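You operate a simulated robot arm through the tools that you are given. There is no shell and no other tool. Be economical: measure what you need, move in short steps, check, and stop when the job is done.

Carry out the task below with a simulated robot arm. There is one attempt and no reset: what you move stays moved.

TASK
Slide the blue gauze along the counter top until it stands next to the blue wiper.

It is judged by the outcome, as a careful person would: the job done as asked, and still so three seconds after it is handed in. It fails if anything else is knocked over, pushed out of place, dropped, spilled or broken.

THE ROBOT
A 7-joint arm with a two-finger parallel gripper, fixed in place. Base frame: the origin is at the foot of the arm, x ahead of it, y to its left, z up; the work surface is at about z = 0.9. Lengths are in m, angles in degrees, forces in N, time in s.
With the tool pointing down near the work surface it reaches from about 0.24 to 0.68 m from the base axis. Its first joint turns from -66.0 to 66.0 degrees. Payload 2.4 kg.
Tool frame: the origin (TCP) lies between the finger pads and is the grasp point; the fingertips stand 0.03 m ahead of it; z points along the fingers, y is the line along which they close. The gripper opens to 0.094 m. The fingers are 0.028 m wide and 0.01 m thick; the gripper's body (0.05 by 0.096 m) begins 0.055 m behind the TCP.
Orientation is that of the tool frame in the base frame, as [roll, pitch, yaw] about the fixed x, y, z axes, in that order (R = Rz(yaw) Ry(pitch) Rx(roll)). With the fingers straight down and closing along the base's y, the tool's x points along the base's -x, its y along +y and its z along -z.

THE INTERFACE
- The arm moves only by the tool arm_command. Its argument "increments" is a list of rows, each a list of 7 numbers: the finger opening in mm, from 0 to 94, then the shift along the tool's x, y, z in mm, then the turn, a rotation vector about the tool's x, y, z in degrees. In form: [[fingers, tx, ty, tz, ax, ay, az], ...]. A call has 1 to 20 rows; each row shifts and turns the commanded pose from where the row before left it, along the tool's axes as they then stand. A row lasts 0.2 s, in which the tool goes at most 0.05 m and 8.6 degrees; a call with a longer step from one row to the next is refused whole, and so is a gripper value outside its range. A pose out of reach is approached as far as the arm can. The call stops where the force on the tool passes 40 N (or 10 N more than at its start, if that is more) or the arm is blocked; 0.2 s more then pass. The fingers move at their own pace (about 0.153 m/s each) and stop on an object; they squeeze with about 23 N. The grip force told is the motor's: it shows also when the fingers shut on nothing. Time passes only in rows, and 0.2 s behind the last, so rows that do not move let the fingers close. It gives the time, the measured TCP pose, the force on the tool (base axes), the opening and the grip force at its end, in the units of the frame above (readings bear some noise).
- Cameras (640 x 400 px; columns grow to the right, rows downward): "scene" is fixed at [0.0381, 0.4654, 1.4589]; the picture's right is [-0.78, -0.63, 0.00], its down [-0.26, 0.32, -0.91] and it looks along [0.58, -0.71, -0.41] (base axes); focal length 310 px, centre (320, 200). "wrist" rides on the gripper at [-0.037, 0, -0.058] in the tool frame; the picture's right is [0.00, -1.00, 0.00], its down [0.97, 0.00, -0.24] and it looks along [0.24, 0.00, 0.97] (tool axes); focal length 218 px, centre (320, 200).
- get_image(camera): a new picture of that camera. No time passes.
- probe_pixels(camera, pixels): for up to 12 pixels [column, row] of the newest picture of that camera ("zoom" is the newest enlarged one), the place [x, y, z] in the base frame of the surface seen there, good to about 0.002 m. No time passes.
- zoom(camera, box): a new picture of the part [left, top, right, bottom] of that camera's present view, enlarged. No time passes.
- hand_in(): hands the job in; it is judged then, once.

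Work in short steps. Measure before you move; look again where a grasp or a placing could have gone wrong, and mend it. You have 60 turns and 22 pictures in all, the two below and enlarged ones among them. Open the gripper and draw the arm clear of the work before you hand the job in, unless the task says otherwise; then end with one line.

The tools are called as a command line: name --pt "numbers of a row" for each row, then --argument value for the rest, lists and objects as JSON in quotes. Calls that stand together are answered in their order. arm_command: Moves the arm, as the interface text tells. Its arguments: {"type":"object","properties":{"increments":{"type":"array","items":{"type":"array","items":{"type":"number"}}}},"required":["increments"]} The other tools are called the same way: get_image (camera) takes a picture; probe_pixels (camera, pixels) gives the place of the surface under pixels of a picture; zoom (camera, box) takes an enlarged picture of a part of a camera's view; hand_in () hands the job in.

At the start:

```text
t: 0.0
position: [0.3715, -0.1693, 1.1415]
orientation: [-180.0, 0.1, 179.9]
contact_force: [0.0, -0.4, -0.8]
opening: 0.094
grip_force: 0.0
```

scene: 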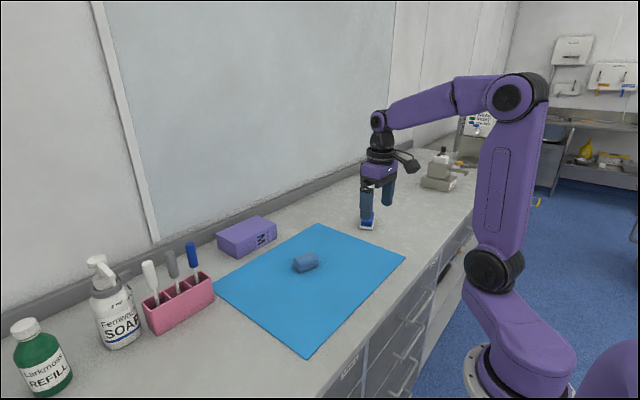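
wrist: 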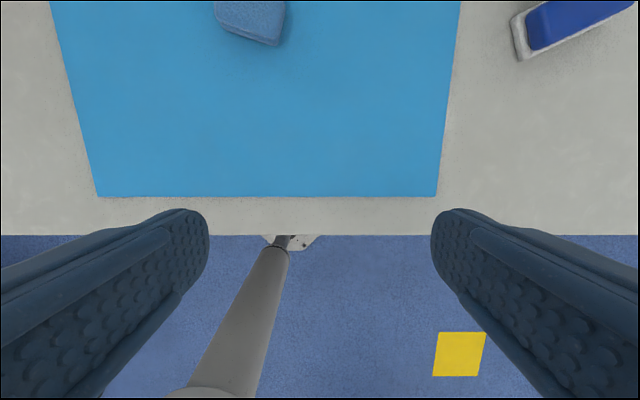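

The small blue block near scene (305,262) looks like the gauze, and the blue/white item near (367,224) like the wiper. I'll zoom in on both.

zoom --camera "scene" --box '[200, 160, 440, 310]'

probe_pixels --camera "wrist" --pixels '[[216, 8], [222, 30], [274, 46], [286, 8], [245, 15], [514, 22], [522, 60], [530, 48], [545, 20], [630, 15], [575, 20], [450, 100]]'

```text
2.67 times, centred on (320, 235) of scene
```

zoom: 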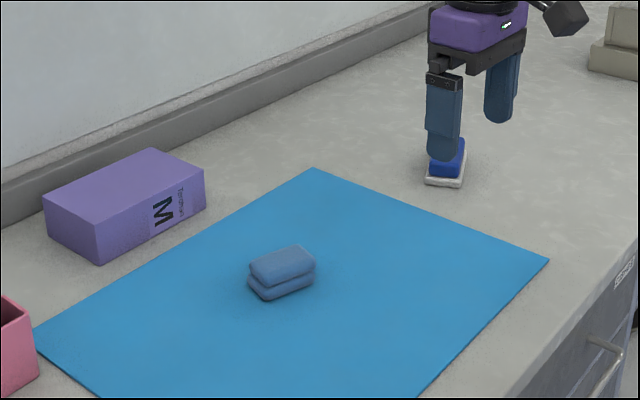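

```text
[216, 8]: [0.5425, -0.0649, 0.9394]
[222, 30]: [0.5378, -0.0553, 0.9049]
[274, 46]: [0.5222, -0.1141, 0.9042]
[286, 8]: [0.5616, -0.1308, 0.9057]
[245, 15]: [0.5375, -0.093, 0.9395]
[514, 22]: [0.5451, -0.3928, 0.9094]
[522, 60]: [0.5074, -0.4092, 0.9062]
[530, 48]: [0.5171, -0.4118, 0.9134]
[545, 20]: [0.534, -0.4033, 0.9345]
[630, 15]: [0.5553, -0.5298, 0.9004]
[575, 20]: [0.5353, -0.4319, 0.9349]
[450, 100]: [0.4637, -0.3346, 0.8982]
```

I'll move the tool forward, to about x=0.55, so the wrist camera sees both objects from above.

arm_command --pt "94 -40 0 0 0 0 0" --pt "94 -40 -10 0 0 0 0" --pt "94 -40 -20 0 0 0 0" --pt "94 -40 -20 0 0 0 0" --pt "94 -20 -20 0 0 0 0" --pt "94 0 0 0 0 0 0"

get_image --camera "wrist"

get_image --camera "scene"

```text
t: 1.4
position: [0.5508, -0.2405, 1.1411]
orientation: [180.0, 0.0, 180.0]
contact_force: [-0.9, -0.6, -0.7]
opening: 0.094
grip_force: 0.1
```

```text
18 pictures are left
```

wrist: 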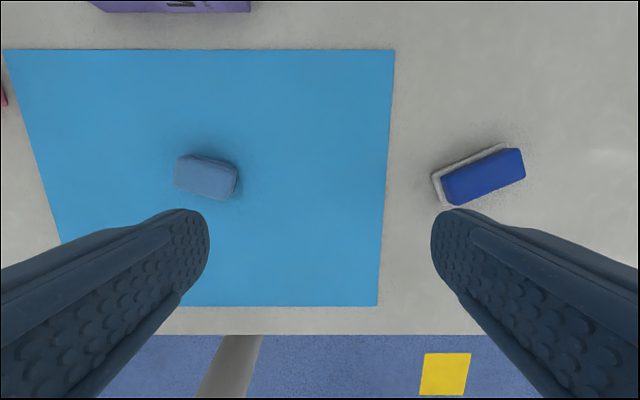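

```text
17 pictures are left
```

scene: 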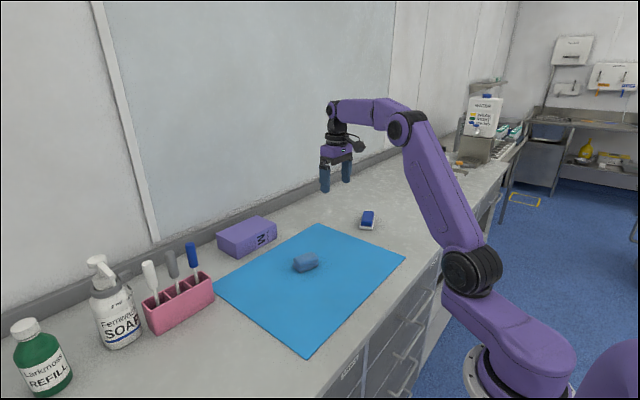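

Both objects are now visible in the wrist view: gauze near (206,177), wiper near (480,175). I'll probe their corners.

zoom --camera "wrist" --box '[150, 120, 310, 220]'

probe_pixels --camera "wrist" --pixels '[[434, 175], [440, 200], [504, 146], [443, 178], [455, 203], [519, 150], [524, 178], [484, 178], [390, 150], [380, 304], [415, 180], [206, 178]]'

```text
4.00 times, centred on (230, 170) of wrist
```

zoom: 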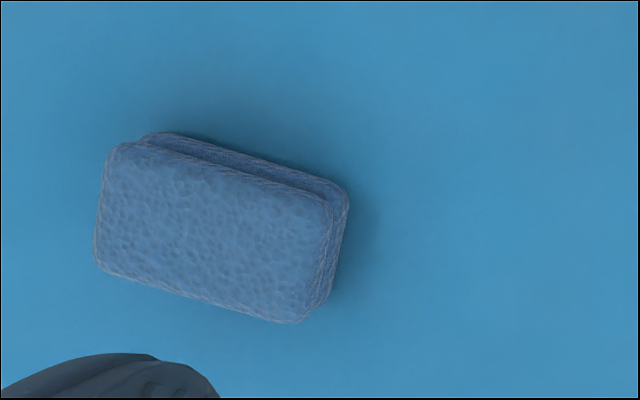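

```text
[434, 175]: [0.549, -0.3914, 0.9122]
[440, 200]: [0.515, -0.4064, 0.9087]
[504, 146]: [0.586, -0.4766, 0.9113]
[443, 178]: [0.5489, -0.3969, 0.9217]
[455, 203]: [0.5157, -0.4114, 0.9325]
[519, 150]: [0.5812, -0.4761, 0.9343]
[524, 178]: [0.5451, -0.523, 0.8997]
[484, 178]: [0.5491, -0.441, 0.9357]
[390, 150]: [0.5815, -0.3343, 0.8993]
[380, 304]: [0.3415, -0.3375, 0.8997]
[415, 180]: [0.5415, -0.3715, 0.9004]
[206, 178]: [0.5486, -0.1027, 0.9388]
```

probe_pixels --camera "zoom" --pixels '[[118, 152], [102, 262], [290, 315], [320, 205], [215, 230], [335, 180], [345, 200], [322, 300], [165, 137], [450, 250], [180, 170]]'

```text
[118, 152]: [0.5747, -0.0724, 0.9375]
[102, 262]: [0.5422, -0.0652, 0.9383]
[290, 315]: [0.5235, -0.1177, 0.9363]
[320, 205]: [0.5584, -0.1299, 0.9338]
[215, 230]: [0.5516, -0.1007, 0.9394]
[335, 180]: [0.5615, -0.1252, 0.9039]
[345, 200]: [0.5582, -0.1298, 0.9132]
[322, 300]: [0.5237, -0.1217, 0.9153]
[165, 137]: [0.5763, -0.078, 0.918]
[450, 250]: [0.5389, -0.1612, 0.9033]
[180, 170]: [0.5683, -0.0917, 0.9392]
```

The gauze centre is about (0.551,-0.098), top at 0.939, about 62 x 36 mm, with its long axis at about 73° in base. The wiper's near end is centred at about (0.532,-0.399). I'll hover over the gauze with the fingers along its long axis and check.

arm_command --pt "94 0 40 0 0 0 0" --pt "94 0 40 0 0 0 0" --pt "94 0 40 0 0 0 0" --pt "94 0 22 0 0 0 0" --pt "94 0 0 0 0 0 8.5" --pt "94 0 0 0 0 0 8.5" --pt "94 0 0 40 0 0 0" --pt "94 0 0 40 0 0 0" --pt "94 0 0 21 0 0 0" --pt "94 0 0 0 0 0 0"

get_image --camera "wrist"

```text
t: 3.6
position: [0.5508, -0.0962, 1.0401]
orientation: [180.0, 0.2, 163.0]
contact_force: [0.1, -0.2, 0.6]
opening: 0.094
grip_force: 0.0
```

```text
15 pictures are left
```

wrist: 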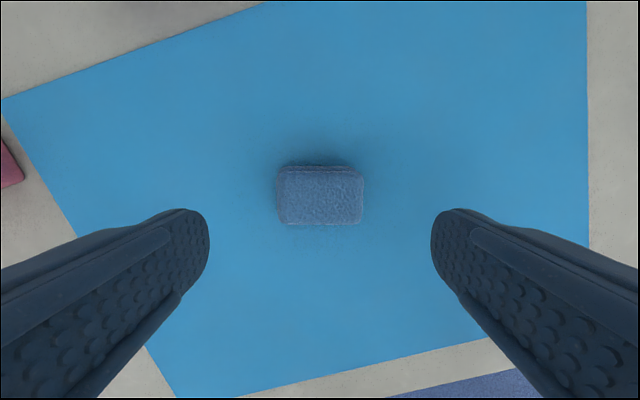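

It is aligned and centred, with the gauze at (321,196). I'll confirm its extents by probing.

probe_pixels --camera "wrist" --pixels '[[321, 196], [282, 196], [360, 196], [321, 222], [321, 173], [321, 240], [230, 220], [410, 220], [600, 150]]'

```text
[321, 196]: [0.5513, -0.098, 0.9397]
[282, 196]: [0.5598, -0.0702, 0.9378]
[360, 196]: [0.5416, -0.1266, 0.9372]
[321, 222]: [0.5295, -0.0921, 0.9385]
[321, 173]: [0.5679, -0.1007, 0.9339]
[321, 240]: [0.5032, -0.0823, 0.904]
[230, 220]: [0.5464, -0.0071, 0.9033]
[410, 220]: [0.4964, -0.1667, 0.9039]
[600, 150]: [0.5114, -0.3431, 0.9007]
```

The centre is about (0.549,-0.097). I'll descend to z≈0.938, leaving the tips about 5 mm over the mat, then close.

arm_command --pt "94 1.5 -1 40 0 0 0" --pt "94 0 0 40 0 0 0" --pt "94 0 0 22 0 0 0" --pt "94 0 0 0 0 0 0"

arm_command --pt "70 0 0 0 0 0 0" --pt "64 0 0 0 0 0 0" --pt "54 0 0 0 0 0 0" --pt "54 0 0 0 0 0 0"

get_image --camera "wrist"

```text
t: 4.6
position: [0.5502, -0.0981, 0.938]
orientation: [-180.0, 0.0, 162.9]
contact_force: [-0.5, -0.6, -0.5]
opening: 0.0939
grip_force: 0.1
```

```text
t: 5.6
position: [0.5499, -0.0986, 0.9384]
orientation: [179.9, 0.0, 163.0]
contact_force: [-0.1, -0.3, -0.3]
opening: 0.0734
grip_force: 22.4
```

```text
14 pictures are left
```

wrist: 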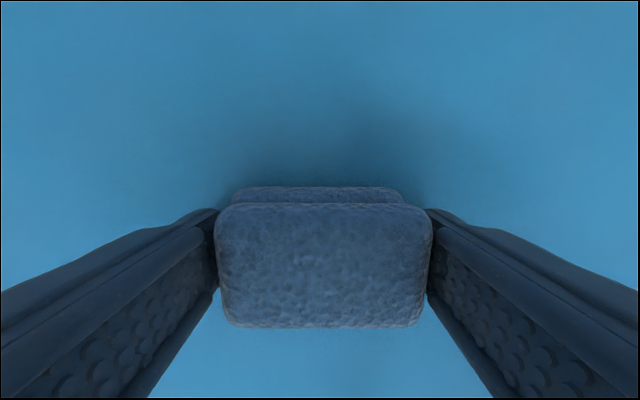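

Gripped at 73 mm opening. I'll slide it 200 mm along -y over the mat at constant height.

arm_command --pt "54 -2.9 -9.6 0 0 0 0" --pt "54 -5.85 -19.1 0 0 0 0" --pt "54 -5.85 -19.1 0 0 0 0" --pt "54 -5.85 -19.1 0 0 0 0" --pt "54 -5.85 -19.1 0 0 0 0" --pt "54 -5.85 -19.1 0 0 0 0" --pt "54 -5.85 -19.1 0 0 0 0" --pt "54 -5.85 -19.1 0 0 0 0" --pt "54 -5.85 -19.1 0 0 0 0" --pt "54 -5.85 -19.1 0 0 0 0" --pt "54 -2.9 -9.6 0 0 0 0" --pt "54 0 0 0 0 0 0"

get_image --camera "scene"

```text
t: 8.2
position: [0.5493, -0.2973, 0.9389]
orientation: [-179.9, 0.0, 163.0]
contact_force: [0.6, -0.3, -0.6]
opening: 0.0736
grip_force: 23.2
```

```text
13 pictures are left
```

scene: 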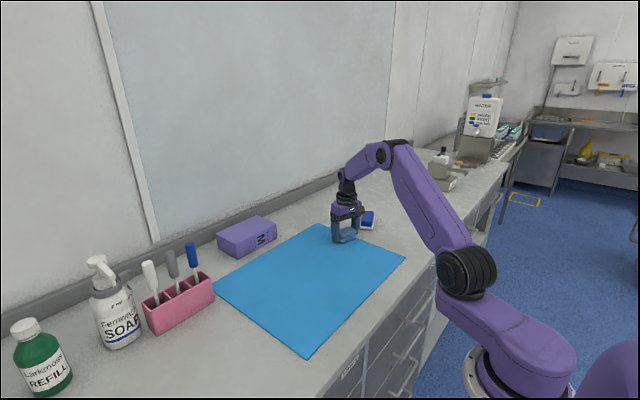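

The mat and everything else are unmoved. Now I'll turn the gauze about 49° in place so its long side faces the wiper's end.

arm_command --pt "54 0 0 0 0 0 7" --pt "54 0 0 0 0 0 7" --pt "54 0 0 0 0 0 7" --pt "54 0 0 0 0 0 7" --pt "54 0 0 0 0 0 7" --pt "54 0 0 0 0 0 7" --pt "54 0 0 0 0 0 7" --pt "54 0 0 0 0 0 0" --pt "54 0 0 0 0 0 0"

get_image --camera "wrist"

zoom --camera "scene" --box '[280, 170, 440, 270]'

```text
t: 10.2
position: [0.549, -0.2977, 0.9376]
orientation: [-180.0, 0.0, 113.9]
contact_force: [-0.7, -1.2, 0.9]
opening: 0.0736
grip_force: 23.0
```

```text
12 pictures are left
```

wrist: 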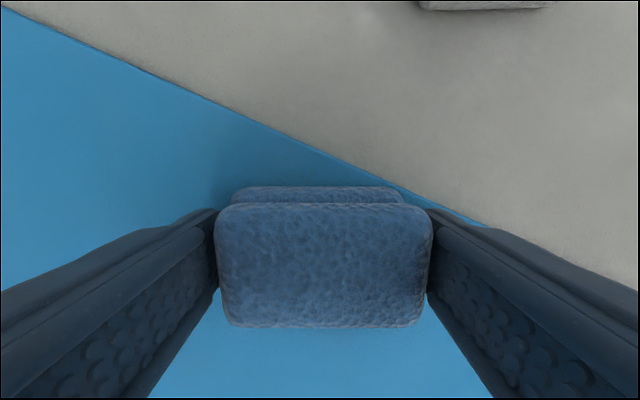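

```text
4.00 times, centred on (360, 220) of scene
```

zoom: 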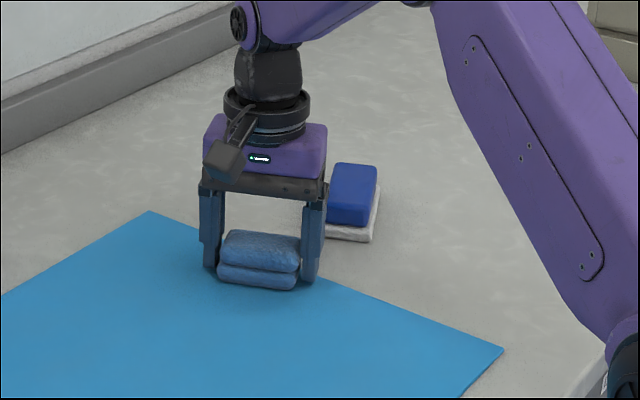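

The gauze is parallel to the wiper's end edge, which shows at wrist row ~8, columns 430–548. I'll probe that edge, the gauze front and the mat edge.

probe_pixels --camera "wrist" --pixels '[[432, 7], [545, 6], [490, 7], [430, 4], [320, 190], [320, 200], [320, 178], [215, 98], [380, 176], [320, 320], [240, 195], [400, 195]]'

```text
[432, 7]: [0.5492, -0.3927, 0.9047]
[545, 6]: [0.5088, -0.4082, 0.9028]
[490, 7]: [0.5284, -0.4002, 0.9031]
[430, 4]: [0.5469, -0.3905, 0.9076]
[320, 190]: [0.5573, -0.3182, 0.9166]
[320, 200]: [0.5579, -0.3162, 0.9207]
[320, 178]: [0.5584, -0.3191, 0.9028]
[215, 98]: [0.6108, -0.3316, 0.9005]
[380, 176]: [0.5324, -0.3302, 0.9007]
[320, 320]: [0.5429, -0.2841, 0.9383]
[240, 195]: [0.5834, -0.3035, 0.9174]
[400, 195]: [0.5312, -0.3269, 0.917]
```

The wiper edge's midpoint is (0.529,-0.400) and the gauze front is about 22 mm ahead of the TCP. I'm targeting TCP (0.516,-0.372), a gap of about 9 mm, clear of the mat. I'll stop 10 mm short first.

arm_command --pt "54 -7 -10 0 0 0 0" --pt "54 -7.5 -10 0 0 0 0" --pt "54 -7.5 -10 0 0 0 0" --pt "54 -7.5 -10 0 0 0 0" --pt "54 -7.5 -10 0 0 0 0" --pt "54 -7.5 -10 0 0 0 0" --pt "54 0 0 0 0 0 0"

get_image --camera "wrist"

```text
t: 11.8
position: [0.5126, -0.3608, 0.939]
orientation: [180.0, 0.0, 114.0]
contact_force: [0.3, 0.3, 0.5]
opening: 0.0731
grip_force: 23.2
```

```text
10 pictures are left
```

wrist: 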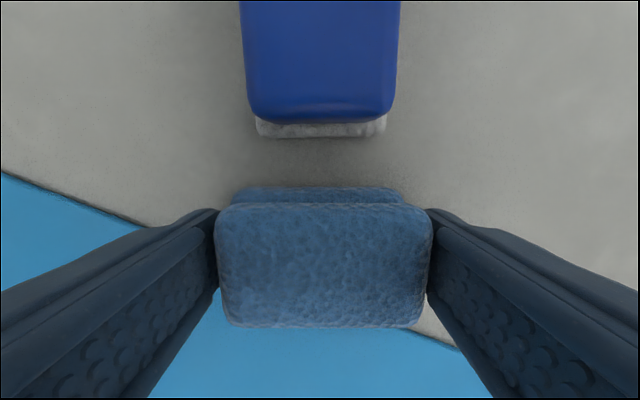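

It is well aligned. I'll measure the remaining gap and how much still sits over the mat.

probe_pixels --camera "wrist" --pixels '[[320, 134], [320, 120], [320, 190], [320, 165], [130, 218], [430, 338], [240, 324], [320, 324]]'

```text
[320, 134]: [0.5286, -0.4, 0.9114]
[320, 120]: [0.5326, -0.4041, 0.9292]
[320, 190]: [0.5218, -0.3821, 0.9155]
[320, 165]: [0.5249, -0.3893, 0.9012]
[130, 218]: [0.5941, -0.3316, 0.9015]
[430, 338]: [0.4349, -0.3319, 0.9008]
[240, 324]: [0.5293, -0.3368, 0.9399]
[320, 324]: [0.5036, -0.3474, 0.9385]
```

The gap is 19 mm now. I'll advance 11 mm more and lower about 2.5 mm so the gauze stays on the counter past the mat's edge.

arm_command --pt "54 -4 0 0 0 0 0" --pt "54 -4 0 0 0 0 0" --pt "54 -3 0 0 0 0 0" --pt "54 0 0 1 0 0 0" --pt "54 0 0 1 0 0 0" --pt "54 0 0 1 0 0 0" --pt "54 0 0 0 0 0 0"

get_image --camera "wrist"

zoom --camera "scene" --box '[280, 170, 440, 270]'

```text
t: 13.4
position: [0.517, -0.3724, 0.9346]
orientation: [180.0, 0.0, 114.0]
contact_force: [0.4, -0.1, 0.3]
opening: 0.0733
grip_force: 22.8
```

```text
9 pictures are left
```

wrist: 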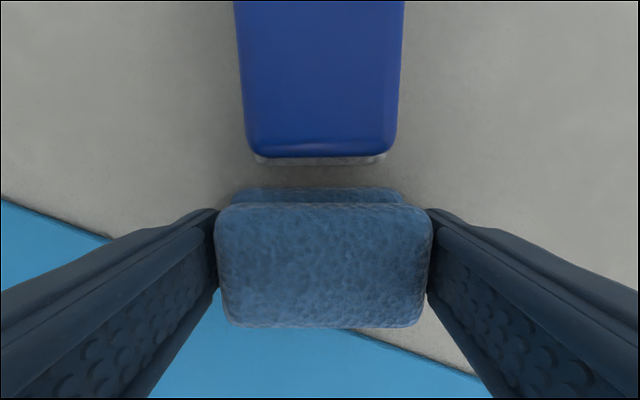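

```text
4.00 times, centred on (360, 220) of scene
```

zoom: 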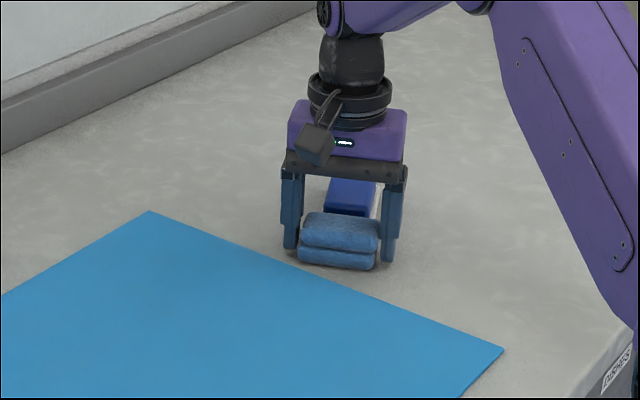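

The gauze is clear of the mat with a gap of about 8 mm, and the wiper hasn't moved. I'll release and rise straight up, then back off.

arm_command --pt "54 0 0 0.7 0 0 0" --pt "76 0 0 0 0 0 0" --pt "85 0 0 0 0 0 0" --pt "90 0 0 0 0 0 0" --pt "90 0 0 -10 0 0 0" --pt "90 0 0 -30 0 0 0" --pt "90 0 0 -40 0 0 0" --pt "90 0 0 -40 0 0 0" --pt "90 0 0 -40 0 0 0" --pt "90 0 0 -30 0 0 0" --pt "90 40 0 0 0 0 0" --pt "90 40 0 0 0 0 0" --pt "90 0 0 0 0 0 0"

get_image --camera "wrist"

get_image --camera "scene"

zoom --camera "scene" --box '[280, 170, 440, 270]'

```text
t: 16.2
position: [0.4836, -0.2988, 1.1248]
orientation: [-180.0, 0.0, 113.9]
contact_force: [0.3, -0.3, -0.3]
opening: 0.0901
grip_force: 0.0
```

```text
7 pictures are left
```

wrist: 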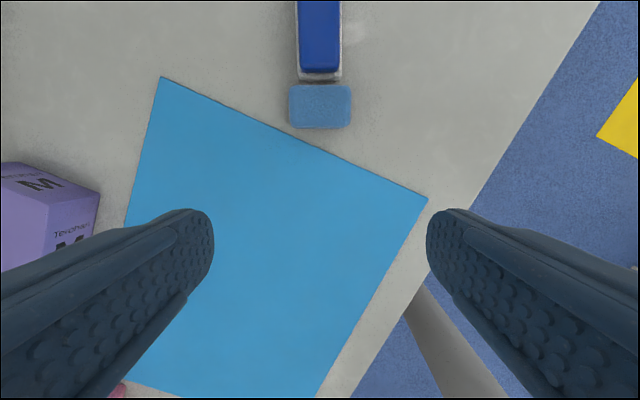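

```text
6 pictures are left
```

scene: 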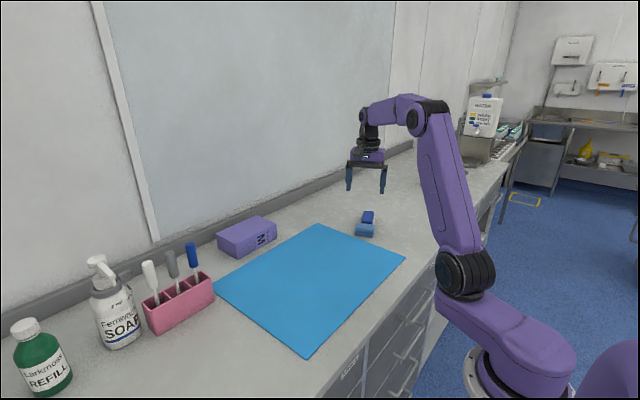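

```text
4.00 times, centred on (360, 220) of scene
```

zoom: 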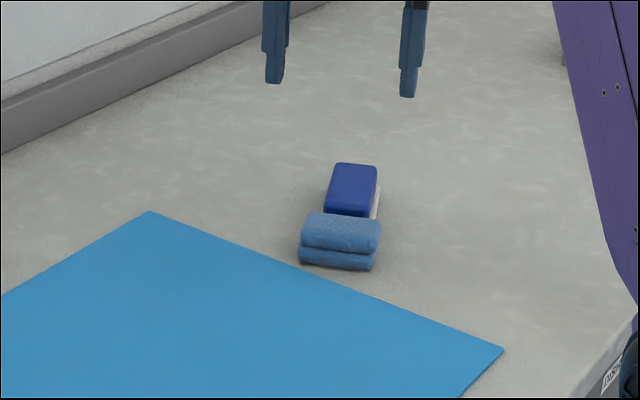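

The gauze stands right next to the wiper, at wrist (320,105) against (320,75). Nothing else has moved and the arm is clear, so I'm handing in.

hand_in

```text
The job is handed in.
```

The blue gauze now stands on the counter next to the blue wiper, about 8 mm from its near end by my last measurement, and the pictures show nothing else out of place.
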